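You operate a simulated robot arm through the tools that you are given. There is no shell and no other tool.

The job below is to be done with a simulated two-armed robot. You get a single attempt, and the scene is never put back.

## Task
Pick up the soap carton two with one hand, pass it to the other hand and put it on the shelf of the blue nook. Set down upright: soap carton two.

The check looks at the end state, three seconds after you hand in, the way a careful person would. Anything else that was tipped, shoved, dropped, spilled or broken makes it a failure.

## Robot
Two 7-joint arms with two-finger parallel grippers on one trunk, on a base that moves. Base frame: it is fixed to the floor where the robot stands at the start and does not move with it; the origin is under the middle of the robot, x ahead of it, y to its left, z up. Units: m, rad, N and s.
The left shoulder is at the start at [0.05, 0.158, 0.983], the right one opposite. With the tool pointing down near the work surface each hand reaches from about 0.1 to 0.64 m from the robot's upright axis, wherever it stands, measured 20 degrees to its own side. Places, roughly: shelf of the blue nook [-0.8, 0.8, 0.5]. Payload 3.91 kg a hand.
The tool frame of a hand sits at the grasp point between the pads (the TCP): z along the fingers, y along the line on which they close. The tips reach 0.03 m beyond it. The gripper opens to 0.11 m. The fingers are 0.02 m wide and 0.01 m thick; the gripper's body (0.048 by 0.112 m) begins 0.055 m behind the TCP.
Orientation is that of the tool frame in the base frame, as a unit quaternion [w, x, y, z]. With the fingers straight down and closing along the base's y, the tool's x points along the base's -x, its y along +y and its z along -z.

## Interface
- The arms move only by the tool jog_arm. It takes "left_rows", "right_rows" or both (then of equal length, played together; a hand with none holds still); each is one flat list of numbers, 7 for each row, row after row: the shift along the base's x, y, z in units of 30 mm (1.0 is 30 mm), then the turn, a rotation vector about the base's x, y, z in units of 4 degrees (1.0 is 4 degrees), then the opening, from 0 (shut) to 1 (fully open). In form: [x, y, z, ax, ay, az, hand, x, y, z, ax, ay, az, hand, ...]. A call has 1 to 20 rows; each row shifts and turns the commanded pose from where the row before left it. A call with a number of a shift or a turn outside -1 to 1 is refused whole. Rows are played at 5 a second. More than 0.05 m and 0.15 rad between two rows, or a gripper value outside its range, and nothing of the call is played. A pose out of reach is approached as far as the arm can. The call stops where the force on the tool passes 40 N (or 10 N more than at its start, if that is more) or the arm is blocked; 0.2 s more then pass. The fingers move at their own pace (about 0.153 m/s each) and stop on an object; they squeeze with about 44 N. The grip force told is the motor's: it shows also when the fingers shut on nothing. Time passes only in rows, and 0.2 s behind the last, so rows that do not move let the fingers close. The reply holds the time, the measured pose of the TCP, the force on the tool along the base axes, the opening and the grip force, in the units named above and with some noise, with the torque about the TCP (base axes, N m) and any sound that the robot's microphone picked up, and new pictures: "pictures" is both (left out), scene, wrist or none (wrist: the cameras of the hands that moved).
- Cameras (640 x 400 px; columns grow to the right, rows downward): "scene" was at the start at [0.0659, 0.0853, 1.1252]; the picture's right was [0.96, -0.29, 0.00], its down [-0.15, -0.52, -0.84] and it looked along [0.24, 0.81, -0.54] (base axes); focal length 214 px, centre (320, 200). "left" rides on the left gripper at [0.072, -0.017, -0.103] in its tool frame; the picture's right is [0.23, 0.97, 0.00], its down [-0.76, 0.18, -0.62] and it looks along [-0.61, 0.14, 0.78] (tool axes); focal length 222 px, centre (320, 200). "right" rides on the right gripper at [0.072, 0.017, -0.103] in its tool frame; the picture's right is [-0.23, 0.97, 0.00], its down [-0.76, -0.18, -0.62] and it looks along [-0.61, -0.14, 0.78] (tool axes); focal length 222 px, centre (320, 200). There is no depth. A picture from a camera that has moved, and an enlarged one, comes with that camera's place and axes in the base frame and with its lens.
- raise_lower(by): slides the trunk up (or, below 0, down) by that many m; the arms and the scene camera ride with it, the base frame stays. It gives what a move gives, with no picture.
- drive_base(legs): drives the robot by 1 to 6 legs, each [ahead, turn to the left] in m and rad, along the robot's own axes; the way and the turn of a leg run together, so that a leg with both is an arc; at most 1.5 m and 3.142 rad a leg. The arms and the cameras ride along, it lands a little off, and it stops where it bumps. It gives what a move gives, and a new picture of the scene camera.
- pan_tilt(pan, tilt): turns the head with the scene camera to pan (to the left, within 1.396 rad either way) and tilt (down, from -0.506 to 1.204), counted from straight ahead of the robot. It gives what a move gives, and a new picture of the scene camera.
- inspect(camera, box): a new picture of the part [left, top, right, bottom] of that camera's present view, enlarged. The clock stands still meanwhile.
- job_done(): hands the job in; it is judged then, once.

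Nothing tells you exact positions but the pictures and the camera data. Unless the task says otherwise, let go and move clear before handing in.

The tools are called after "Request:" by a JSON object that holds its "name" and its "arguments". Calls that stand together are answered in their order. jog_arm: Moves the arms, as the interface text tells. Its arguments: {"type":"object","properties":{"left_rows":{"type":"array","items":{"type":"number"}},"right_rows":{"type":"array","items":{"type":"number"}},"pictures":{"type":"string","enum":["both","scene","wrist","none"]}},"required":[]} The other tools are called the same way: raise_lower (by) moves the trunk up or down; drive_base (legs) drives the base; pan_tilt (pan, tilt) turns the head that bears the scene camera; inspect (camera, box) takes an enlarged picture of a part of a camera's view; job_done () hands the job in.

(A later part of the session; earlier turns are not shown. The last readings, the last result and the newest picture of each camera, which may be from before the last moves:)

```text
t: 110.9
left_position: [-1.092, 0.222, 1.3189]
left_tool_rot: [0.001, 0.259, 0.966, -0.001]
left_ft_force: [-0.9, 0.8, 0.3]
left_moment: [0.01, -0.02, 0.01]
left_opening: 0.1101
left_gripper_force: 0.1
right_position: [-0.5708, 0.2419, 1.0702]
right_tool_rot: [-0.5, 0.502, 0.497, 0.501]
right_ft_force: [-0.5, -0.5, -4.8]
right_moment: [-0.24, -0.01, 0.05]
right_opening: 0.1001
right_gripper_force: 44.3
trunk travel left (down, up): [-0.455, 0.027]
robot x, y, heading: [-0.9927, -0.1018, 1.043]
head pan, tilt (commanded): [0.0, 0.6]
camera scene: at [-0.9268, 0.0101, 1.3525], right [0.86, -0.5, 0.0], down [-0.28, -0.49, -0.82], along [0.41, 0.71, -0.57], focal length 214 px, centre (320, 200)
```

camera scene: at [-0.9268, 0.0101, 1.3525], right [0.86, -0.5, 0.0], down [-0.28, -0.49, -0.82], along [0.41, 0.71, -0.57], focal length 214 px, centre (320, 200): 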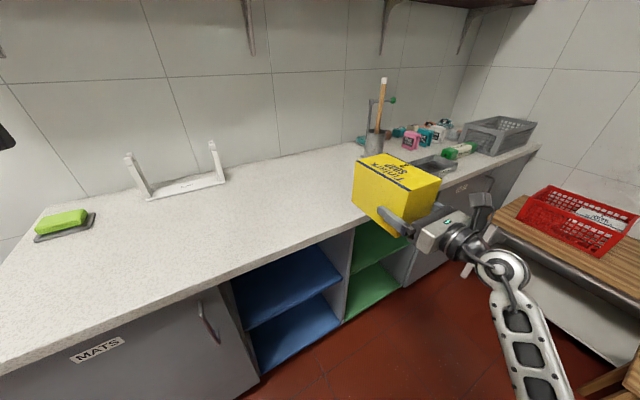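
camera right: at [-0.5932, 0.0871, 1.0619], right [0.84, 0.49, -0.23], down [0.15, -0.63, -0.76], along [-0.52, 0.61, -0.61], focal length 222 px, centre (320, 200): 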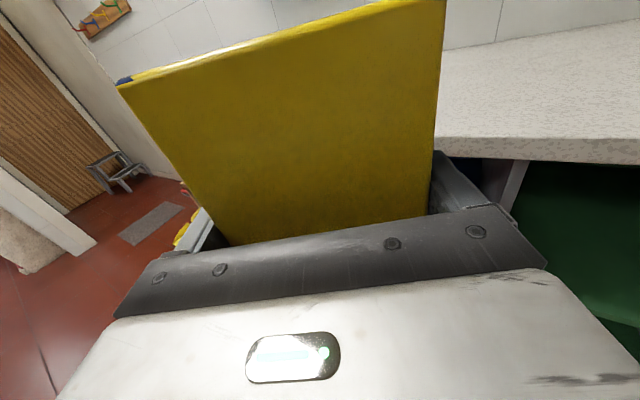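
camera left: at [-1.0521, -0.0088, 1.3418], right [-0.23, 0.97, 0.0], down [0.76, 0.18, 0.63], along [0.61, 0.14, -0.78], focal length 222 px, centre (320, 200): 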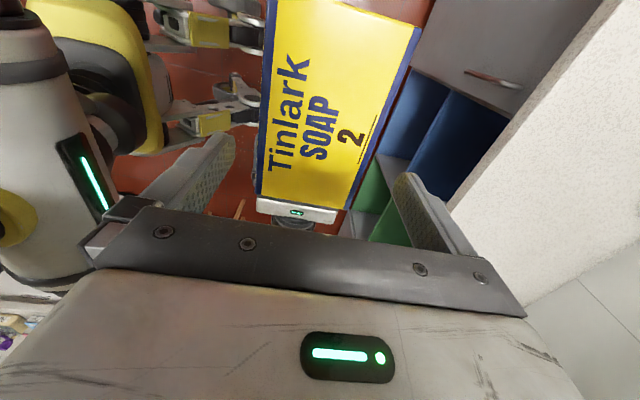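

The hand now points straight at the nook, level. Before lowering the trunk I will check where the left elbow is relative to the counter.

Request:
{"name": "pan_tilt", "arguments": {"pan": 1.0, "tilt": 0.5}}

Request:
{"name": "pan_tilt", "arguments": {"pan": 1.39, "tilt": 0.2}}

```text
t: 112.2
left_position: [-1.0929, 0.2217, 1.3186]
left_tool_rot: [0.0, 0.26, 0.966, -0.001]
left_ft_force: [-1.3, 0.0, 0.5]
left_moment: [0.0, 0.02, 0.0]
left_opening: 0.1099
left_gripper_force: 0.1
right_position: [-0.5717, 0.2432, 1.0701]
right_tool_rot: [-0.5, 0.501, 0.499, 0.5]
right_ft_force: [0.3, -0.2, -4.2]
right_moment: [-0.24, 0.01, 0.02]
right_opening: 0.0999
right_gripper_force: 44.1
trunk travel left (down, up): [-0.455, 0.027]
robot x, y, heading: [-0.9928, -0.1009, 1.046]
head pan, tilt (commanded): [1.0, 0.499]
camera scene: at [-1.0128, 0.0148, 1.3616], right [0.89, 0.45, 0.0], down [0.22, -0.43, -0.88], along [-0.4, 0.78, -0.48], focal length 214 px, centre (320, 200)
```

scene: 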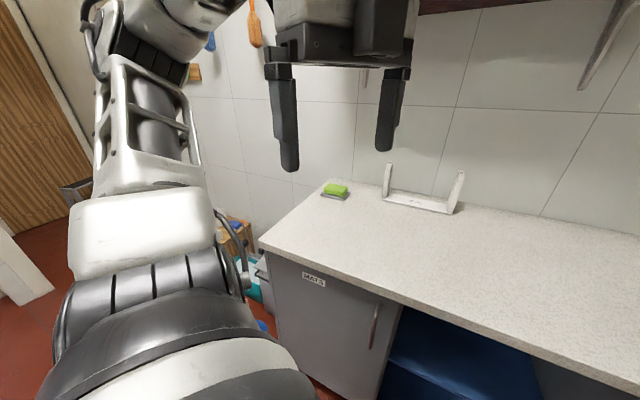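

```text
t: 113.0
left_position: [-1.0919, 0.222, 1.3189]
left_tool_rot: [0.001, 0.26, 0.966, 0.0]
left_ft_force: [-0.5, 0.4, -0.5]
left_moment: [0.0, -0.01, -0.01]
left_opening: 0.1099
left_gripper_force: 0.0
right_position: [-0.5712, 0.2442, 1.0701]
right_tool_rot: [-0.5, 0.502, 0.498, 0.5]
right_ft_force: [-0.3, 0.0, -5.7]
right_moment: [-0.25, -0.02, -0.02]
right_opening: 0.0999
right_gripper_force: 43.9
trunk travel left (down, up): [-0.455, 0.027]
robot x, y, heading: [-0.9901, -0.0982, 1.05]
head pan, tilt (commanded): [1.389, 0.201]
camera scene: at [-1.0422, -0.0055, 1.3893], right [0.65, 0.76, 0.0], down [0.15, -0.13, -0.98], along [-0.74, 0.64, -0.2], focal length 214 px, centre (320, 200)
```

scene: 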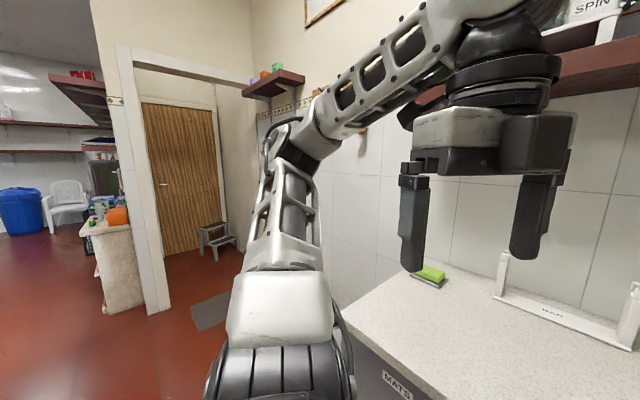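

The left elbow is at about [−1.48, 0.29, 1.42] and will stay clear of the counter when lowered. With the trunk still high, I will rehearse the insertion motion above the empty counter to confirm the arm can make it.

Request:
{"name": "jog_arm", "arguments": {"right_rows": [-0.83, 0, -0.3, 0, 0, 0, 0, -0.83, 0, -0.3, 0, 0, 0, 0, -0.83, 0, -0.3, 0, 0, 0, 0, -0.83, 0, -0.3, 0, 0, 0, 0, -0.83, 0, -0.3, 0, 0, 0, 0, -0.83, 0, -0.3, 0, 0, 0, 0, -0.83, 0, -0.3, 0, 0, 0, 0, 0, 0, 0, 0, 0, 0, 0], "pictures": "wrist"}}

Request:
{"name": "pan_tilt", "arguments": {"pan": 0.2, "tilt": 0.6}}

```text
t: 114.8
left_position: [-1.093, 0.2211, 1.3182]
left_tool_rot: [0.001, 0.26, 0.966, -0.001]
left_ft_force: [0.6, -0.5, 0.0]
left_moment: [-0.04, -0.01, -0.03]
left_opening: 0.1102
left_gripper_force: 0.1
right_position: [-0.7214, 0.2349, 1.0015]
right_tool_rot: [-0.468, 0.486, 0.524, 0.52]
right_ft_force: [0.3, 0.3, -5.6]
right_moment: [-0.26, 0.02, -0.02]
right_opening: 0.0998
right_gripper_force: 44.4
trunk travel left (down, up): [-0.455, 0.027]
robot x, y, heading: [-0.9892, -0.1013, 1.045]
head pan, tilt (commanded): [1.389, 0.201]
camera right: at [-0.7145, 0.1331, 1.0782], right [0.99, -0.02, -0.14], down [-0.12, -0.64, -0.76], along [-0.07, 0.77, -0.63], focal length 222 px, centre (320, 200)
```

right: 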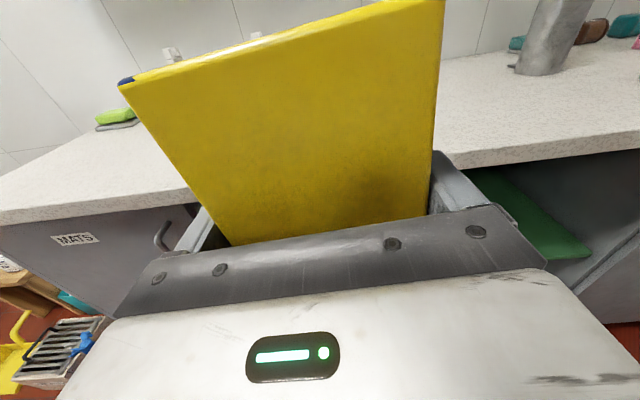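

```text
t: 116.2
left_position: [-1.0931, 0.2218, 1.3187]
left_tool_rot: [0.0, 0.26, 0.966, -0.001]
left_ft_force: [-0.1, 0.5, -0.6]
left_moment: [0.03, 0.01, 0.02]
left_opening: 0.1101
left_gripper_force: 0.1
right_position: [-0.7234, 0.236, 1.0001]
right_tool_rot: [-0.468, 0.487, 0.527, 0.516]
right_ft_force: [1.0, 0.9, -5.0]
right_moment: [-0.25, 0.01, -0.03]
right_opening: 0.1
right_gripper_force: 43.8
trunk travel left (down, up): [-0.455, 0.027]
robot x, y, heading: [-0.9911, -0.0971, 1.047]
head pan, tilt (commanded): [0.201, 0.6]
camera scene: at [-0.9433, 0.0175, 1.3525], right [0.95, -0.32, 0.0], down [-0.18, -0.54, -0.82], along [0.26, 0.78, -0.57], focal length 214 px, centre (320, 200)
```

scene: 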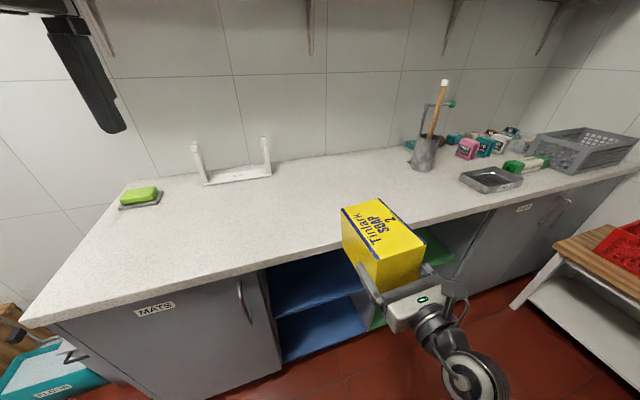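

The arm lags slightly here (about 5° of tilt), being folded close to the body. I will extend forward over the counter to see whether it recovers as it reaches out.

Request:
{"name": "jog_arm", "arguments": {"right_rows": [0, 0.8, 0.1, 0, 0, 0, 0, 0, 0.8, 0.1, 0, 0, 0, 0, 0, 0.8, 0.1, 0, 0, 0, 0, 0, 0.8, 0, 0, 0, 0, 0, 0, 0.8, 0, 0, 0, 0, 0, 0, 0.8, 0, 0, 0, 0, 0, 0, 0.8, 0, 0, 0, 0, 0, 0, 0.8, 0, 0, 0, 0, 0, 0, 0, 0, 0, 0, 0, 0]}}

```text
t: 116.7
left_position: [-1.0934, 0.2211, 1.3174]
left_tool_rot: [0.002, 0.259, 0.966, 0.0]
left_ft_force: [-0.2, 0.3, -0.4]
left_moment: [0.0, -0.02, -0.01]
left_opening: 0.11
left_gripper_force: 0.1
right_position: [-0.7268, 0.2481, 0.9677]
right_tool_rot: [-0.442, 0.488, 0.566, 0.497]
right_ft_force: [0.0, 0.8, -4.5]
right_moment: [-0.29, -0.04, 0.01]
right_opening: 0.0999
right_gripper_force: 43.8
trunk travel left (down, up): [-0.455, 0.027]
robot x, y, heading: [-0.9918, -0.1004, 1.044]
head pan, tilt (commanded): [0.201, 0.6]
stopped in row 2 (right hand): the arm was blocked; the commanded pose is now the measured one
camera scene: at [-0.9432, 0.0175, 1.3525], right [0.95, -0.32, 0.0], down [-0.18, -0.54, -0.82], along [0.26, 0.78, -0.57], focal length 214 px, centre (320, 200)
camera right: at [-0.7198, 0.1525, 1.053], right [1.0, 0.0, -0.09], down [-0.06, -0.71, -0.7], along [-0.07, 0.7, -0.71], focal length 222 px, centre (320, 200)
```

scene: 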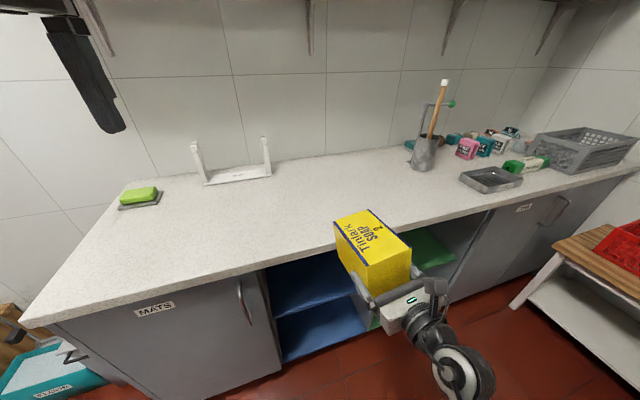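
right: 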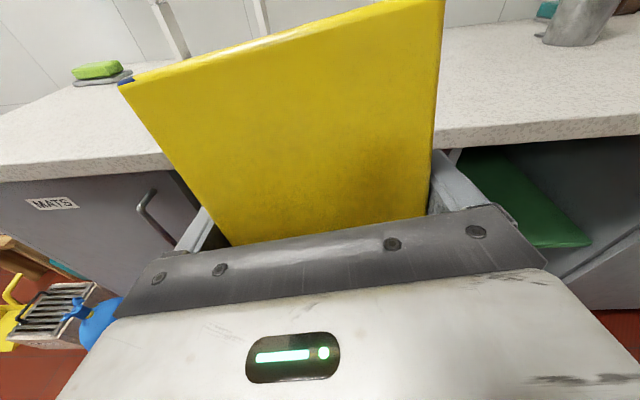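

The arm is at a joint limit when the hand is in front of the body's centre; it was comfortable further to the robot's right. I will move the hand back to that side, level it, and rehearse the reach there.

Request:
{"name": "jog_arm", "arguments": {"right_rows": [0.743, -0.024, 0.486, 0.237, 0.273, -0.047, 0, 0.743, -0.024, 0.486, 0.237, 0.273, -0.047, 0, 0.743, -0.024, 0.486, 0.237, 0.273, -0.047, 0, 0.743, -0.024, 0.486, 0.237, 0.273, -0.047, 0, 0.743, -0.024, 0.486, 0.237, 0.273, -0.047, 0, 0.743, -0.024, 0.486, 0.237, 0.273, -0.047, 0, 0.743, -0.024, 0.486, 0.237, 0.273, -0.047, 0, 0, 0, 0, 0, 0, 0, 0]}}

```text
t: 118.5
left_position: [-1.0921, 0.2208, 1.3187]
left_tool_rot: [0.002, 0.26, 0.966, 0.0]
left_ft_force: [0.3, 0.5, 0.1]
left_moment: [-0.01, -0.01, 0.01]
left_opening: 0.1101
left_gripper_force: 0.0
right_position: [-0.5712, 0.2449, 1.0708]
right_tool_rot: [0.501, -0.499, -0.5, -0.501]
right_ft_force: [-0.4, 0.0, -6.4]
right_moment: [-0.26, -0.01, 0.0]
right_opening: 0.1001
right_gripper_force: 44.3
trunk travel left (down, up): [-0.455, 0.027]
robot x, y, heading: [-0.9906, -0.101, 1.042]
head pan, tilt (commanded): [0.201, 0.6]
camera scene: at [-0.9433, 0.0174, 1.3525], right [0.95, -0.32, 0.0], down [-0.18, -0.54, -0.82], along [0.26, 0.78, -0.57], focal length 214 px, centre (320, 200)
camera right: at [-0.5553, 0.1391, 1.1428], right [0.97, 0.0, -0.23], down [-0.18, -0.62, -0.76], along [-0.14, 0.79, -0.6], focal length 222 px, centre (320, 200)
```

scene: 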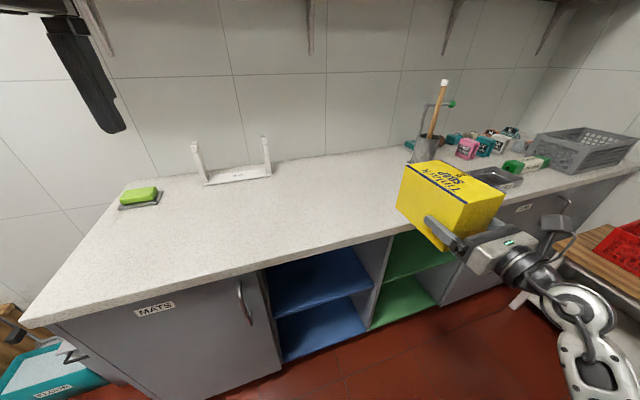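
right: 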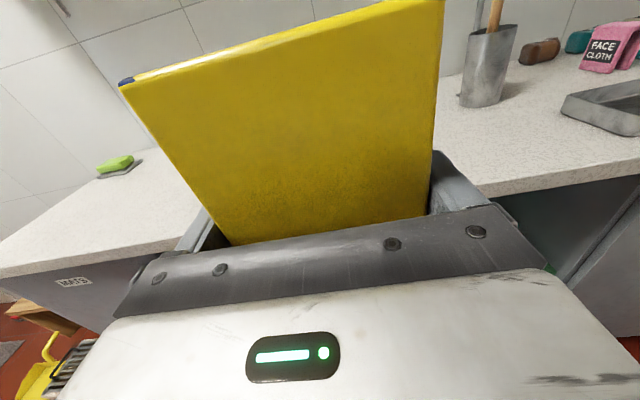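

Level and pointing at the counter again. I will now extend 0.2 m forward and down to the relative height needed, still above the counter top.

Request:
{"name": "jog_arm", "arguments": {"right_rows": [0, 0.85, -0.29, 0, 0, 0, 0, 0, 0.85, -0.29, 0, 0, 0, 0, 0, 0.85, -0.29, 0, 0, 0, 0, 0, 0.85, -0.29, 0, 0, 0, 0, 0, 0.85, -0.29, 0, 0, 0, 0, 0, 0.85, -0.29, 0, 0, 0, 0, 0, 0.85, -0.29, 0, 0, 0, 0, 0, 0.85, -0.29, 0, 0, 0, 0, 0, 0, 0, 0, 0, 0, 0]}}

```text
t: 120.5
left_position: [-1.0922, 0.2212, 1.3187]
left_tool_rot: [0.002, 0.259, 0.966, 0.0]
left_ft_force: [0.0, 0.3, -0.2]
left_moment: [-0.01, -0.01, 0.02]
left_opening: 0.1098
left_gripper_force: 0.0
right_position: [-0.5717, 0.445, 1.0017]
right_tool_rot: [-0.501, 0.498, 0.499, 0.502]
right_ft_force: [-0.6, -0.4, -4.5]
right_moment: [-0.22, -0.02, -0.02]
right_opening: 0.1
right_gripper_force: 43.6
trunk travel left (down, up): [-0.455, 0.027]
robot x, y, heading: [-0.9935, -0.1043, 1.047]
head pan, tilt (commanded): [0.201, 0.6]
camera scene: at [-0.9431, 0.0173, 1.3525], right [0.95, -0.32, 0.0], down [-0.18, -0.54, -0.82], along [0.26, 0.78, -0.57], focal length 214 px, centre (320, 200)
camera right: at [-0.5568, 0.3414, 1.0734], right [0.97, 0.0, -0.23], down [-0.18, -0.62, -0.76], along [-0.14, 0.79, -0.6], focal length 222 px, centre (320, 200)
```

scene: 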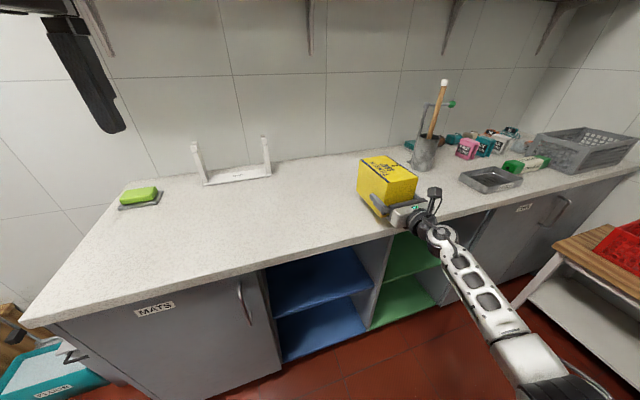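
right: 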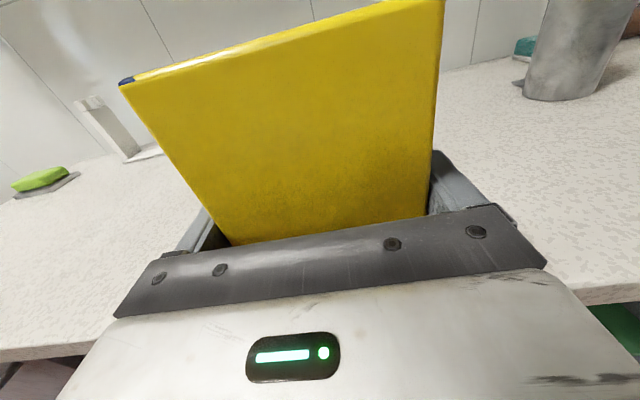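

This reach works with no limit. I will test another 0.06 m of extension for margin.

Request:
{"name": "jog_arm", "arguments": {"right_rows": [0, 0.7, 0, 0, 0, 0, 0, 0, 0.7, 0, 0, 0, 0, 0, 0, 0.7, 0, 0, 0, 0, 0, 0, 0, 0, 0, 0, 0, 0], "pictures": "none"}}

```text
t: 121.5
left_position: [-1.0917, 0.222, 1.3183]
left_tool_rot: [0.001, 0.26, 0.966, 0.001]
left_ft_force: [0.1, 0.0, 1.0]
left_moment: [-0.01, 0.04, 0.02]
left_opening: 0.1097
left_gripper_force: 0.0
right_position: [-0.5726, 0.5103, 1.0017]
right_tool_rot: [-0.5, 0.499, 0.498, 0.503]
right_ft_force: [-0.2, -0.7, -4.8]
right_moment: [-0.25, 0.01, 0.03]
right_opening: 0.0997
right_gripper_force: 43.4
trunk travel left (down, up): [-0.455, 0.027]
robot x, y, heading: [-0.991, -0.0992, 1.047]
head pan, tilt (commanded): [0.201, 0.6]
```

The reach extends fine. I will retract the hand, then shift the base about 0.18 m to the left so the hand lines up with the nook's centre.

Request:
{"name": "jog_arm", "arguments": {"right_rows": [0, -0.9, 0.1, 0, 0, 0, 0, 0, -0.9, 0.2, 0, 0, 0, 0, 0, -0.9, 0.3, 0, 0, 0, 0, 0, -0.9, 0.3, 0, 0, 0, 0, 0, -0.9, 0.3, 0, 0, 0, 0, 0, -0.9, 0.3, 0, 0, 0, 0, 0, -0.9, 0.3, 0, 0, 0, 0, 0, -0.9, 0.3, 0, 0, 0, 0, 0, -0.9, 0.2, 0, 0, 0, 0, 0, -0.7, 0, 0, 0, 0, 0, 0, 0, 0, 0, 0, 0, 0], "pictures": "none"}}

Request:
{"name": "drive_base", "arguments": {"legs": [[-0.174, 0.0], [0.0, 1.047], [0.2, 0.0], [0.0, -1.047]]}}

```text
t: 123.9
left_position: [-1.0919, 0.2215, 1.3178]
left_tool_rot: [0.001, 0.26, 0.966, 0.0]
left_ft_force: [-0.1, -0.6, 0.3]
left_moment: [-0.01, 0.0, 0.01]
left_opening: 0.11
left_gripper_force: 0.0
right_position: [-0.5696, 0.2452, 1.069]
right_tool_rot: [-0.502, 0.497, 0.499, 0.502]
right_ft_force: [0.5, 0.6, -4.5]
right_moment: [-0.3, 0.01, 0.0]
right_opening: 0.1
right_gripper_force: 43.6
trunk travel left (down, up): [-0.455, 0.027]
robot x, y, heading: [-0.9927, -0.1042, 1.041]
head pan, tilt (commanded): [0.201, 0.6]
```

```text
t: 131.9
left_position: [-1.2878, 0.2404, 1.3188]
left_tool_rot: [0.001, 0.251, 0.968, 0.0]
left_ft_force: [0.1, 0.2, -0.5]
left_moment: [0.02, 0.02, 0.0]
left_opening: 0.1097
left_gripper_force: 0.2
right_position: [-0.765, 0.2727, 1.0696]
right_tool_rot: [0.506, -0.493, -0.504, -0.497]
right_ft_force: [-0.4, 0.2, -4.6]
right_moment: [-0.29, 0.0, 0.0]
right_opening: 0.1
right_gripper_force: 44.0
trunk travel left (down, up): [-0.455, 0.027]
robot x, y, heading: [-1.1845, -0.0834, 1.065]
head pan, tilt (commanded): [0.201, 0.6]
camera scene: at [-1.1348, 0.0383, 1.3525], right [0.95, -0.3, 0.0], down [-0.17, -0.54, -0.82], along [0.25, 0.79, -0.57], focal length 214 px, centre (320, 200)
```

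scene: 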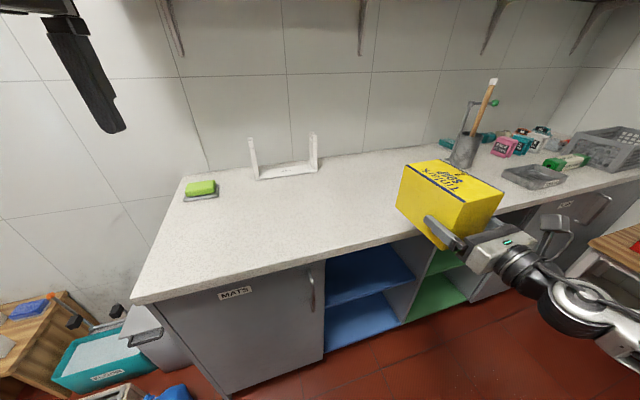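

The base is at [−1.185, −0.083] with the hand aligned at x −0.765. I will enlarge the nook to measure its walls, shelf height and depth before lowering.

Request:
{"name": "inspect", "arguments": {"camera": "scene", "box": [290, 210, 490, 360]}}

Request:
{"name": "jog_arm", "arguments": {"right_rows": [0, -0.7, 0, 0, 0, -0.15, 0, 0, -0.7, 0, 0, 0, -0.15, 0, 0, -0.7, 0, 0, 0, 0, 0, 0, 0, 0, 0, 0, 0, 0]}}

```text
2.67 times, centred on (390, 285) of scene
camera zoom: at [-1.1348, 0.0383, 1.3525], right [0.95, -0.3, 0.0], down [-0.17, -0.54, -0.82], along [0.25, 0.79, -0.57], focal length 572 px, centre (133, -27)
```

zoom: 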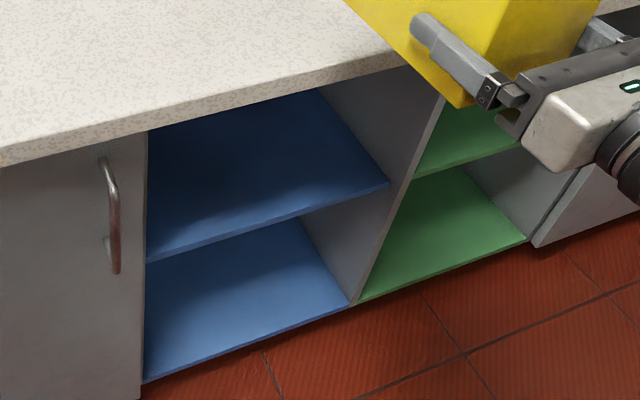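

```text
t: 132.9
left_position: [-1.2872, 0.2388, 1.3184]
left_tool_rot: [0.001, 0.25, 0.968, 0.0]
left_ft_force: [0.0, 0.4, 0.8]
left_moment: [-0.03, 0.01, 0.0]
left_opening: 0.1098
left_gripper_force: 0.1
right_position: [-0.766, 0.2104, 1.0713]
right_tool_rot: [-0.5, 0.499, 0.498, 0.503]
right_ft_force: [0.7, 0.7, -4.6]
right_moment: [-0.27, 0.0, -0.01]
right_opening: 0.1
right_gripper_force: 43.9
trunk travel left (down, up): [-0.455, 0.027]
robot x, y, heading: [-1.1814, -0.0811, 1.06]
head pan, tilt (commanded): [0.201, 0.6]
camera scene: at [-1.1349, 0.0385, 1.3525], right [0.95, -0.3, 0.0], down [-0.17, -0.54, -0.82], along [0.25, 0.79, -0.57], focal length 214 px, centre (320, 200)
camera right: at [-0.7502, 0.1049, 1.1423], right [0.97, 0.0, -0.23], down [-0.18, -0.62, -0.76], along [-0.14, 0.79, -0.6], focal length 222 px, centre (320, 200)
```

scene: 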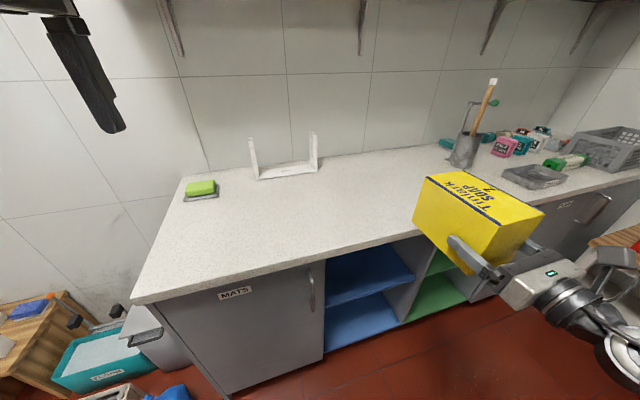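
right: 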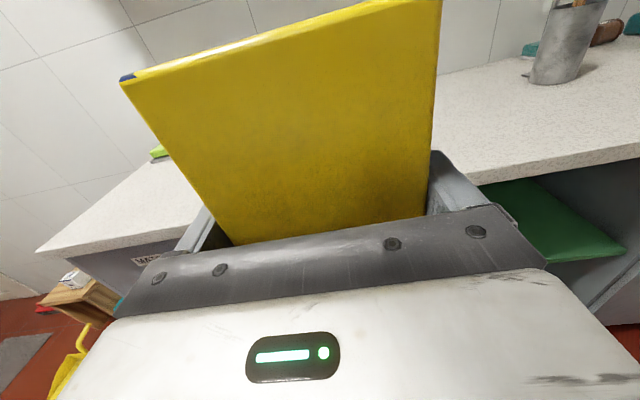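

The shelf surface is at z about 0.48 with its front edge at y 0.497, and the opening spans x −0.966 to −0.523. The carton is now drawn back to y 0.34, clear of the counter's overhang, so I will lower the trunk in steps.

Request:
{"name": "raise_lower", "arguments": {"by": -0.2}}

Request:
{"name": "pan_tilt", "arguments": {"pan": -0.1, "tilt": 0.8}}

```text
t: 135.1
left_position: [-1.2885, 0.2408, 1.1201]
left_tool_rot: [0.003, 0.251, 0.968, -0.001]
left_ft_force: [-0.1, 0.1, -0.2]
left_moment: [0.0, 0.02, 0.0]
left_opening: 0.1103
left_gripper_force: 0.1
right_position: [-0.7655, 0.2099, 0.8712]
right_tool_rot: [-0.5, 0.499, 0.498, 0.503]
right_ft_force: [0.0, -0.2, -5.1]
right_moment: [-0.27, -0.02, 0.01]
right_opening: 0.1
right_gripper_force: 44.0
trunk travel left (down, up): [-0.255, 0.227]
robot x, y, heading: [-1.181, -0.0817, 1.06]
head pan, tilt (commanded): [0.201, 0.6]
```

```text
t: 135.9
left_position: [-1.2873, 0.2412, 1.1192]
left_tool_rot: [0.001, 0.252, 0.968, 0.0]
left_ft_force: [0.5, -0.7, -0.4]
left_moment: [0.02, 0.02, 0.0]
left_opening: 0.1099
left_gripper_force: 0.0
right_position: [-0.7653, 0.2102, 0.8708]
right_tool_rot: [-0.5, 0.5, 0.498, 0.503]
right_ft_force: [0.5, -0.3, -4.3]
right_moment: [-0.23, 0.02, -0.01]
right_opening: 0.1
right_gripper_force: 44.0
trunk travel left (down, up): [-0.255, 0.227]
robot x, y, heading: [-1.1835, -0.0837, 1.06]
head pan, tilt (commanded): [-0.099, 0.799]
camera scene: at [-1.1158, 0.0202, 1.1357], right [0.82, -0.57, 0.0], down [-0.41, -0.59, -0.7], along [0.4, 0.57, -0.72], focal length 214 px, centre (320, 200)
```

scene: 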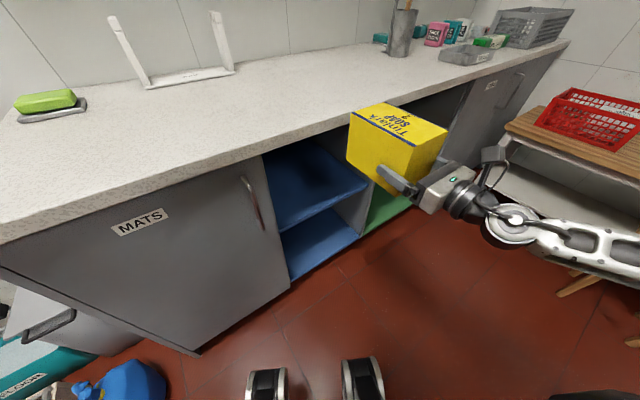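

The forearm extends well out to the right and everything is clear. I will lower another 0.2 m.

Request:
{"name": "raise_lower", "arguments": {"by": -0.2}}

Request:
{"name": "pan_tilt", "arguments": {"pan": 0.0, "tilt": 0.6}}

```text
t: 138.1
left_position: [-1.2884, 0.2396, 0.9198]
left_tool_rot: [0.002, 0.252, 0.968, 0.0]
left_ft_force: [0.2, 0.6, -0.9]
left_moment: [-0.01, -0.03, 0.0]
left_opening: 0.1101
left_gripper_force: 0.1
right_position: [-0.766, 0.2097, 0.67]
right_tool_rot: [-0.499, 0.5, 0.498, 0.503]
right_ft_force: [-0.7, -1.2, -5.3]
right_moment: [-0.25, 0.0, -0.03]
right_opening: 0.0997
right_gripper_force: 44.2
trunk travel left (down, up): [-0.055, 0.427]
robot x, y, heading: [-1.1847, -0.0811, 1.06]
head pan, tilt (commanded): [-0.099, 0.799]
```

```text
t: 138.8
left_position: [-1.288, 0.2404, 0.918]
left_tool_rot: [0.002, 0.251, 0.968, -0.001]
left_ft_force: [0.7, 0.1, 0.1]
left_moment: [0.0, -0.02, 0.02]
left_opening: 0.1099
left_gripper_force: 0.1
right_position: [-0.7664, 0.2108, 0.67]
right_tool_rot: [-0.499, 0.5, 0.498, 0.503]
right_ft_force: [-0.3, 0.4, -5.0]
right_moment: [-0.28, 0.02, 0.0]
right_opening: 0.0999
right_gripper_force: 44.0
trunk travel left (down, up): [-0.055, 0.427]
robot x, y, heading: [-1.1822, -0.0796, 1.058]
head pan, tilt (commanded): [0.0, 0.6]
camera scene: at [-1.1188, 0.0311, 0.9525], right [0.87, -0.49, 0.0], down [-0.28, -0.49, -0.82], along [0.4, 0.72, -0.57], focal length 214 px, centre (320, 200)
```

scene: 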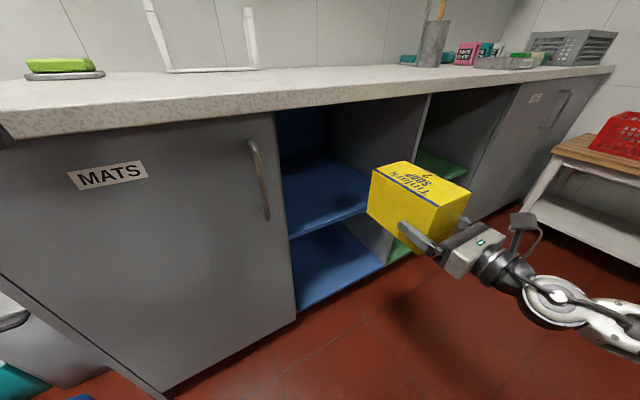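

The carton is level in front of the nook at z 0.67, and the shelf again measures z about 0.48. I will lower the trunk the rest of the way and then lower the hand to insertion height.

Request:
{"name": "raise_lower", "arguments": {"by": -0.05}}

Request:
{"name": "jog_arm", "arguments": {"right_rows": [0.1, 0, -0.6, 0, 0, 0, 0, 0.1, 0, -0.6, 0, 0, 0, 0, 0, 0, -0.6, 0, 0, 0, 0, 0, 0, 0, 0, 0, 0, 0]}}

```text
t: 139.7
left_position: [-1.288, 0.2403, 0.8684]
left_tool_rot: [0.002, 0.252, 0.968, -0.001]
left_ft_force: [0.1, 0.7, 0.1]
left_moment: [0.01, -0.03, -0.02]
left_opening: 0.11
left_gripper_force: 0.0
right_position: [-0.7656, 0.21, 0.6208]
right_tool_rot: [-0.499, 0.5, 0.498, 0.503]
right_ft_force: [-0.4, 0.2, -5.0]
right_moment: [-0.24, 0.0, -0.01]
right_opening: 0.0997
right_gripper_force: 43.6
trunk travel left (down, up): [-0.005, 0.477]
robot x, y, heading: [-1.1848, -0.0778, 1.063]
head pan, tilt (commanded): [0.0, 0.6]
```

```text
t: 140.7
left_position: [-1.2866, 0.2397, 0.8685]
left_tool_rot: [0.002, 0.252, 0.968, -0.001]
left_ft_force: [0.3, 0.1, -0.2]
left_moment: [0.01, -0.01, -0.02]
left_opening: 0.11
left_gripper_force: 0.1
right_position: [-0.7603, 0.2079, 0.5662]
right_tool_rot: [-0.499, 0.5, 0.497, 0.503]
right_ft_force: [-1.3, 0.1, -4.0]
right_moment: [-0.22, 0.01, 0.0]
right_opening: 0.1
right_gripper_force: 44.3
trunk travel left (down, up): [-0.005, 0.477]
robot x, y, heading: [-1.1834, -0.0786, 1.06]
head pan, tilt (commanded): [0.0, 0.6]
camera scene: at [-1.1188, 0.0311, 0.9025], right [0.87, -0.49, 0.0], down [-0.28, -0.49, -0.82], along [0.4, 0.72, -0.57], focal length 214 px, centre (320, 200)
camera right: at [-0.7444, 0.1039, 0.638], right [0.97, 0.0, -0.23], down [-0.18, -0.62, -0.76], along [-0.14, 0.79, -0.6], focal length 222 px, centre (320, 200)
```

scene: 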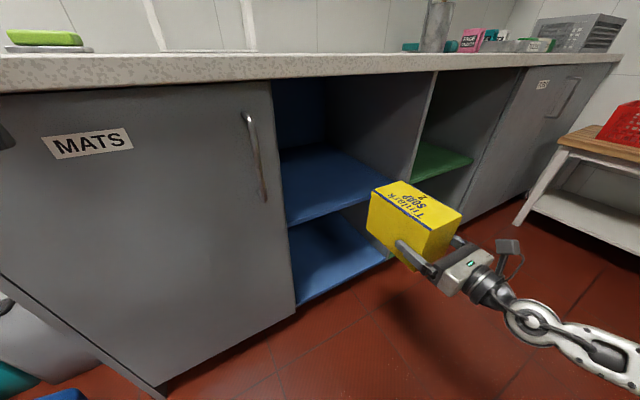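
right: 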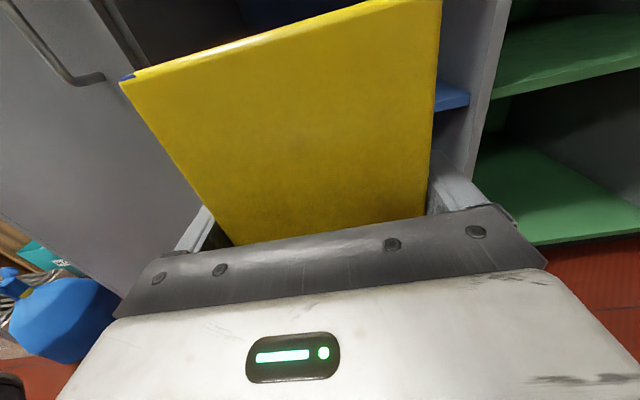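

The carton's bottom is at about z 0.525, some 4 cm above the shelf level. I will now move straight in along +y, in two stages.

Request:
{"name": "jog_arm", "arguments": {"right_rows": [0, 0.7, 0, 0, 0, 0, 0, 0, 0.7, 0, 0, 0, 0, 0, 0, 0.7, 0, 0, 0, 0, 0, 0, 0.7, 0, 0, 0, 0, 0, 0, 0.7, 0, 0, 0, 0, 0, 0, 0.7, 0, 0, 0, 0, 0, 0, 0.7, 0, 0, 0, 0, 0, 0, 0, 0, 0, 0, 0, 0]}}

```text
t: 142.5
left_position: [-1.2875, 0.2403, 0.8674]
left_tool_rot: [0.001, 0.251, 0.968, -0.001]
left_ft_force: [0.1, -0.5, -0.8]
left_moment: [-0.03, 0.0, 0.01]
left_opening: 0.1099
left_gripper_force: 0.1
right_position: [-0.7604, 0.3553, 0.5651]
right_tool_rot: [-0.5, 0.5, 0.499, 0.502]
right_ft_force: [-0.5, 0.2, -5.1]
right_moment: [-0.27, 0.03, -0.01]
right_opening: 0.0999
right_gripper_force: 43.6
trunk travel left (down, up): [-0.005, 0.477]
robot x, y, heading: [-1.1817, -0.0795, 1.057]
head pan, tilt (commanded): [0.0, 0.6]
camera scene: at [-1.1188, 0.0312, 0.9025], right [0.87, -0.49, 0.0], down [-0.28, -0.49, -0.82], along [0.4, 0.72, -0.57], focal length 214 px, centre (320, 200)
camera right: at [-0.7459, 0.2512, 0.6373], right [0.97, 0.0, -0.23], down [-0.18, -0.62, -0.76], along [-0.14, 0.79, -0.6], focal length 222 px, centre (320, 200)
```

scene: 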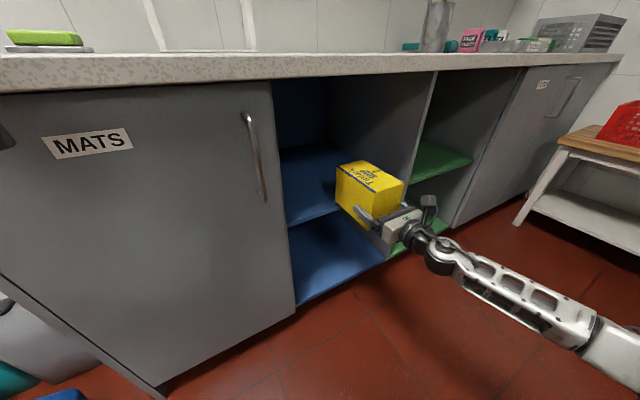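
right: 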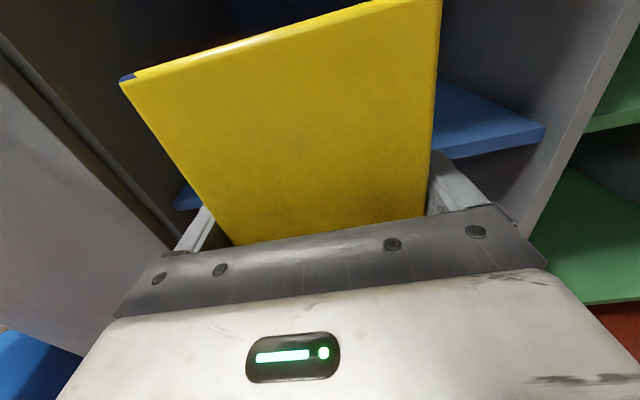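

Insertion is clean; the right wrist camera puts the shelf surface near z 0.485–0.49. I will continue inward.

Request:
{"name": "jog_arm", "arguments": {"right_rows": [0, 0.7, 0, 0, 0, 0, 0, 0, 0.7, 0, 0, 0, 0, 0, 0, 0.7, 0, 0, 0, 0, 0, 0, 0.7, 0, 0, 0, 0, 0, 0, 0.7, 0, 0, 0, 0, 0, 0, 0.7, 0, 0, 0, 0, 0, 0, 0.7, 0, 0, 0, 0, 0, 0, 0.7, 0, 0, 0, 0, 0, 0, 0.7, 0, 0, 0, 0, 0, 0, 0.6, 0, 0, 0, 0, 0, 0, 0, 0, 0, 0, 0, 0]}}

```text
t: 144.9
left_position: [-1.288, 0.2396, 0.8689]
left_tool_rot: [0.002, 0.252, 0.968, 0.0]
left_ft_force: [0.3, -0.1, 0.2]
left_moment: [-0.04, 0.01, 0.0]
left_opening: 0.1099
left_gripper_force: 0.0
right_position: [-0.7601, 0.5549, 0.5652]
right_tool_rot: [-0.499, 0.5, 0.498, 0.503]
right_ft_force: [0.5, 0.7, -5.4]
right_moment: [-0.28, 0.03, 0.01]
right_opening: 0.0998
right_gripper_force: 43.9
right hand out of reach, approached as far as the arm can: row 10
trunk travel left (down, up): [-0.005, 0.477]
robot x, y, heading: [-1.1791, -0.0794, 1.06]
head pan, tilt (commanded): [0.0, 0.6]
camera scene: at [-1.1188, 0.0313, 0.9025], right [0.87, -0.49, 0.0], down [-0.28, -0.49, -0.82], along [0.4, 0.72, -0.57], focal length 214 px, centre (320, 200)
camera right: at [-0.7451, 0.4495, 0.6376], right [0.97, 0.0, -0.23], down [-0.18, -0.62, -0.76], along [-0.14, 0.79, -0.6], focal length 222 px, centre (320, 200)
```

scene: 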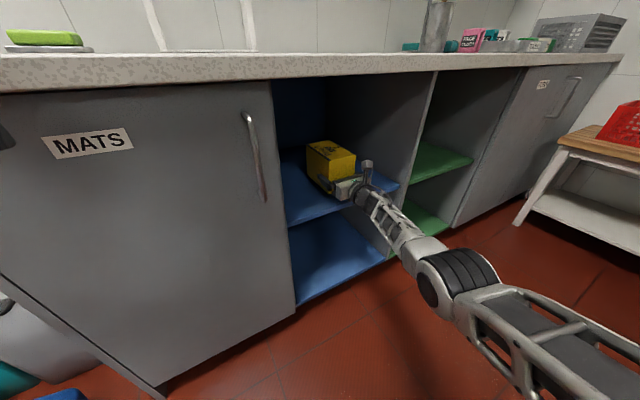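
right: 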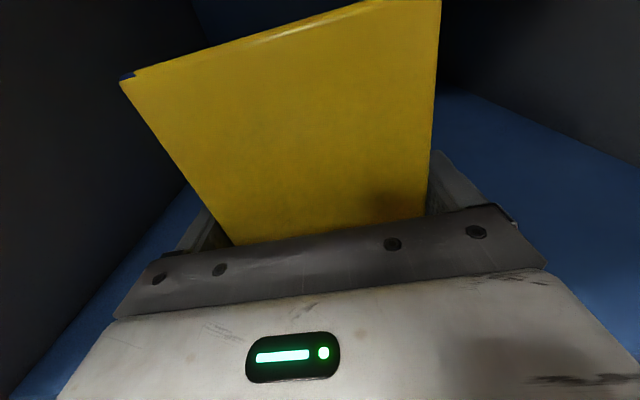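

The carton is inside the nook, level and above the shelf, with its near end about 3 cm past the shelf edge. The arm is at full reach, so I will drive the base 0.07 m further in for a safer depth before lowering.

Request:
{"name": "drive_base", "arguments": {"legs": [[0.07, 0.0]]}}

Request:
{"name": "inspect", "arguments": {"camera": "scene", "box": [240, 60, 480, 290]}}

Request:
{"name": "inspect", "arguments": {"camera": "right", "box": [0, 0, 640, 400]}}

```text
t: 145.9
left_position: [-1.2551, 0.3004, 0.8686]
left_tool_rot: [0.001, 0.252, 0.968, -0.001]
left_ft_force: [0.6, -0.2, -0.4]
left_moment: [0.01, 0.01, 0.01]
left_opening: 0.11
left_gripper_force: 0.0
right_position: [-0.7258, 0.6136, 0.5666]
right_tool_rot: [-0.5, 0.499, 0.498, 0.503]
right_ft_force: [-0.1, 0.0, -5.3]
right_moment: [-0.26, 0.02, -0.01]
right_opening: 0.1
right_gripper_force: 44.1
trunk travel left (down, up): [-0.005, 0.477]
robot x, y, heading: [-1.1468, -0.0217, 1.06]
head pan, tilt (commanded): [0.0, 0.6]
camera scene: at [-1.0854, 0.091, 0.9025], right [0.87, -0.49, 0.0], down [-0.28, -0.49, -0.82], along [0.4, 0.72, -0.57], focal length 214 px, centre (320, 200)
```

scene: 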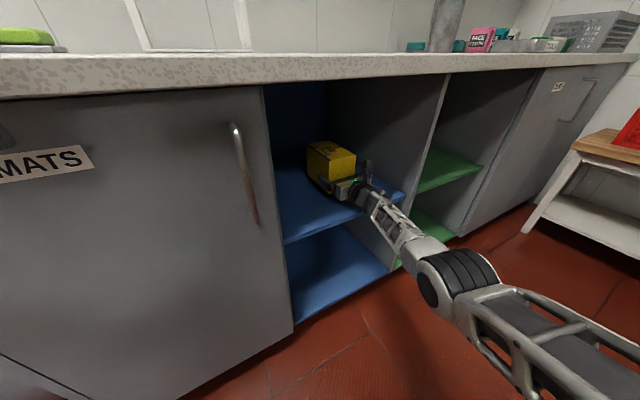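

```text
1.74 times, centred on (360, 175) of scene
camera zoom: at [-1.0854, 0.091, 0.9025], right [0.87, -0.49, 0.0], down [-0.28, -0.49, -0.82], along [0.4, 0.72, -0.57], focal length 373 px, centre (250, 244)
```

zoom: 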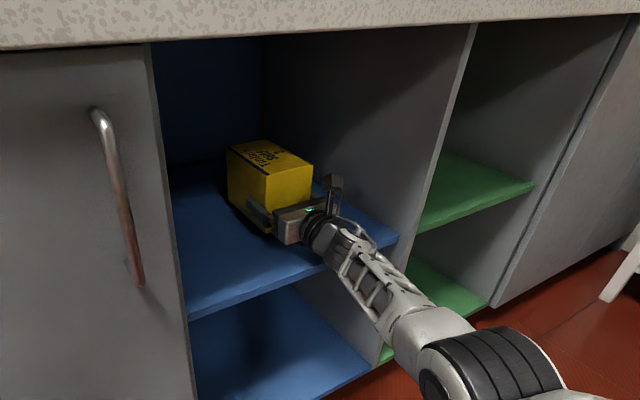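

```text
1.00 times, centred on (320, 200) of right (not enlarged: the box is as wide or as high as the picture)
camera zoom: at [-0.7113, 0.509, 0.6376], right [0.97, 0.0, -0.23], down [-0.18, -0.62, -0.76], along [-0.14, 0.79, -0.6], focal length 222 px, centre (320, 200)
```

zoom: 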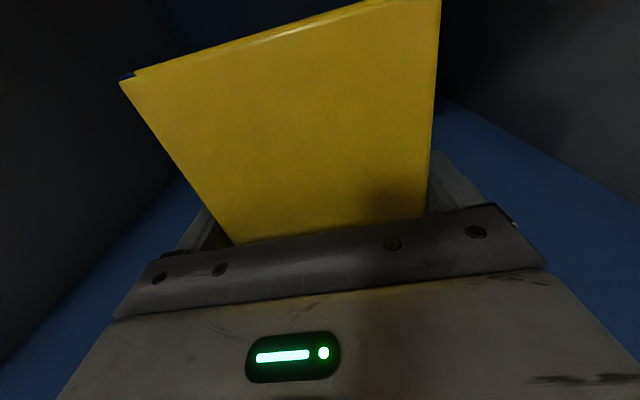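

The carton now spans about y 0.58–0.74 on the shelf's footprint, centred in x. I will lower gently, backing off slightly to stay within reach, and watch the force for contact.

Request:
{"name": "jog_arm", "arguments": {"right_rows": [0, -0.12, -0.14, 0, 0, 0, 0, 0, -0.12, -0.14, 0, 0, 0, 0, 0, -0.12, -0.14, 0, 0, 0, 0, 0, -0.12, -0.14, 0, 0, 0, 0, 0, -0.12, -0.14, 0, 0, 0, 0, 0, 0, 0, 0, 0, 0, 0]}}

```text
t: 147.3
left_position: [-1.2539, 0.2997, 0.8688]
left_tool_rot: [0.002, 0.252, 0.968, -0.001]
left_ft_force: [-0.5, 0.0, -0.4]
left_moment: [0.0, 0.0, 0.0]
left_opening: 0.1103
left_gripper_force: 0.0
right_position: [-0.7264, 0.5959, 0.5477]
right_tool_rot: [-0.501, 0.499, 0.498, 0.503]
right_ft_force: [0.7, 2.1, 1.3]
right_moment: [-0.34, 0.28, -0.12]
right_opening: 0.1001
right_gripper_force: 43.9
trunk travel left (down, up): [-0.005, 0.477]
robot x, y, heading: [-1.148, -0.0217, 1.062]
head pan, tilt (commanded): [0.0, 0.6]
camera scene: at [-1.0856, 0.0908, 0.9027], right [0.87, -0.49, 0.0], down [-0.28, -0.49, -0.83], along [0.4, 0.72, -0.56], focal length 214 px, centre (320, 200)
camera right: at [-0.7108, 0.4912, 0.6186], right [0.97, 0.0, -0.23], down [-0.18, -0.62, -0.77], along [-0.14, 0.79, -0.6], focal length 222 px, centre (320, 200)
```

scene: 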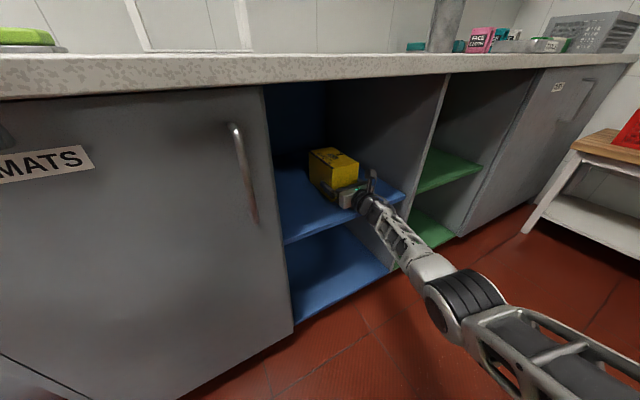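
right: 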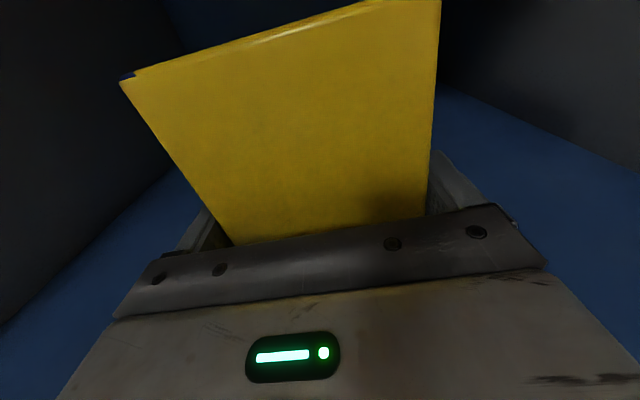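

Contact: the vertical force changed from −5.3 N to +1.3 N at TCP z 0.548, which matches the carton bottom meeting the shelf at about z 0.50, near-left corner first. I will settle it another 2 mm or so to flatten it.

Request:
{"name": "jog_arm", "arguments": {"right_rows": [0, 0, -0.05, 0, 0, 0, 0, 0, 0, -0.05, 0, 0, 0, 0, 0, 0, 0, 0, 0, 0, 0], "pictures": "wrist"}}

Request:
{"name": "inspect", "arguments": {"camera": "scene", "box": [260, 110, 420, 240]}}

```text
t: 148.1
left_position: [-1.2563, 0.299, 0.8697]
left_tool_rot: [0.002, 0.251, 0.968, 0.001]
left_ft_force: [-0.3, 0.4, 1.0]
left_moment: [0.01, 0.02, -0.03]
left_opening: 0.11
left_gripper_force: 0.1
right_position: [-0.7262, 0.5961, 0.5478]
right_tool_rot: [-0.501, 0.497, 0.497, 0.504]
right_ft_force: [0.1, -4.5, 16.5]
right_moment: [-1.93, 0.7, 0.29]
right_opening: 0.1
right_gripper_force: 43.8
trunk travel left (down, up): [-0.005, 0.477]
robot x, y, heading: [-1.15, -0.0248, 1.065]
head pan, tilt (commanded): [0.0, 0.6]
camera right: at [-0.7109, 0.4908, 0.6184], right [0.97, 0.0, -0.22], down [-0.18, -0.61, -0.77], along [-0.14, 0.79, -0.6], focal length 222 px, centre (320, 200)
```

right: 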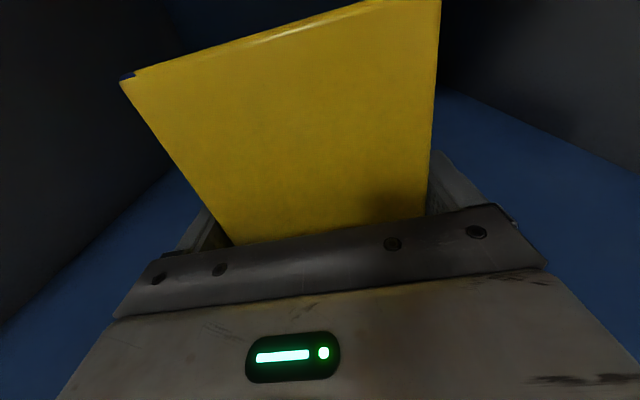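

```text
3.08 times, centred on (340, 175) of scene
camera zoom: at [-1.0862, 0.0896, 0.903], right [0.87, -0.49, 0.0], down [-0.28, -0.49, -0.83], along [0.4, 0.72, -0.56], focal length 660 px, centre (258, 277)
```

zoom: 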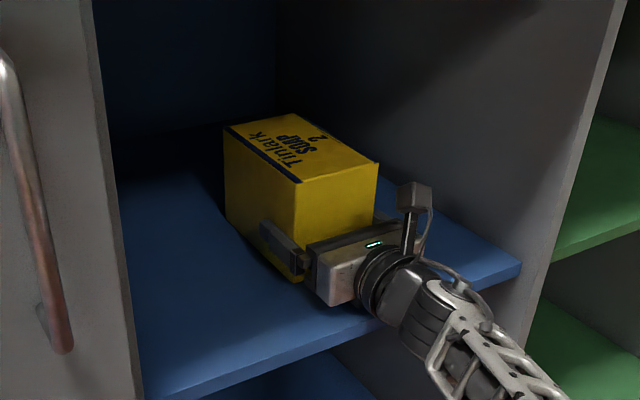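

The added force acts about 0.09 m behind the grip, so the wrist underside is now resting on the shelf's front edge and I should not press further. I will ease up 3 mm and look closely at the gap under the carton.

Request:
{"name": "jog_arm", "arguments": {"right_rows": [0, 0, 0.1, 0, 0, 0, 0, 0, 0, 0, 0, 0, 0, 0], "pictures": "none"}}

Request:
{"name": "inspect", "arguments": {"camera": "scene", "box": [300, 140, 370, 190]}}

```text
t: 148.7
left_position: [-1.2543, 0.2996, 0.8688]
left_tool_rot: [0.002, 0.251, 0.968, 0.0]
left_ft_force: [0.6, 0.2, 0.2]
left_moment: [-0.01, 0.0, 0.05]
left_opening: 0.1099
left_gripper_force: 0.1
right_position: [-0.7259, 0.5971, 0.5464]
right_tool_rot: [-0.5, 0.499, 0.497, 0.504]
right_ft_force: [-0.2, 0.6, 11.9]
right_moment: [-0.65, 0.91, -0.08]
right_opening: 0.0999
right_gripper_force: 44.2
trunk travel left (down, up): [-0.005, 0.477]
robot x, y, heading: [-1.1488, -0.0231, 1.057]
head pan, tilt (commanded): [0.0, 0.6]
```

```text
8.00 times, centred on (335, 165) of scene
camera zoom: at [-1.086, 0.0901, 0.9028], right [0.87, -0.49, 0.0], down [-0.28, -0.49, -0.83], along [0.4, 0.72, -0.56], focal length 1716 px, centre (200, 480)
```

zoom: 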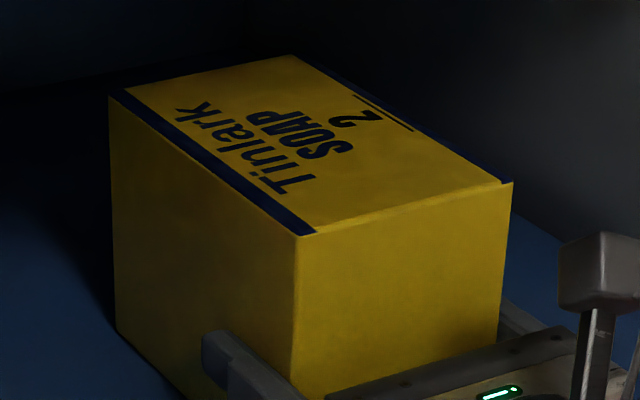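

The remaining force is now at the carton's near-left bottom corner, so the carton itself is on the shelf and slightly preloaded. I will ease up a little more until the force is near zero before releasing.

Request:
{"name": "jog_arm", "arguments": {"right_rows": [0, 0, 0.06, 0, 0, 0, 0, 0, 0, 0, 0, 0, 0, 0], "pictures": "none"}}

```text
t: 149.3
left_position: [-1.2535, 0.2996, 0.8685]
left_tool_rot: [0.002, 0.253, 0.968, 0.0]
left_ft_force: [0.1, 0.7, 0.1]
left_moment: [-0.02, -0.01, 0.02]
left_opening: 0.1099
left_gripper_force: 0.1
right_position: [-0.7261, 0.5949, 0.5478]
right_tool_rot: [-0.5, 0.499, 0.498, 0.503]
right_ft_force: [0.7, 3.5, 4.1]
right_moment: [1.14, 0.43, -0.31]
right_opening: 0.1
right_gripper_force: 44.2
trunk travel left (down, up): [-0.005, 0.477]
robot x, y, heading: [-1.1459, -0.0187, 1.058]
head pan, tilt (commanded): [0.0, 0.6]
```

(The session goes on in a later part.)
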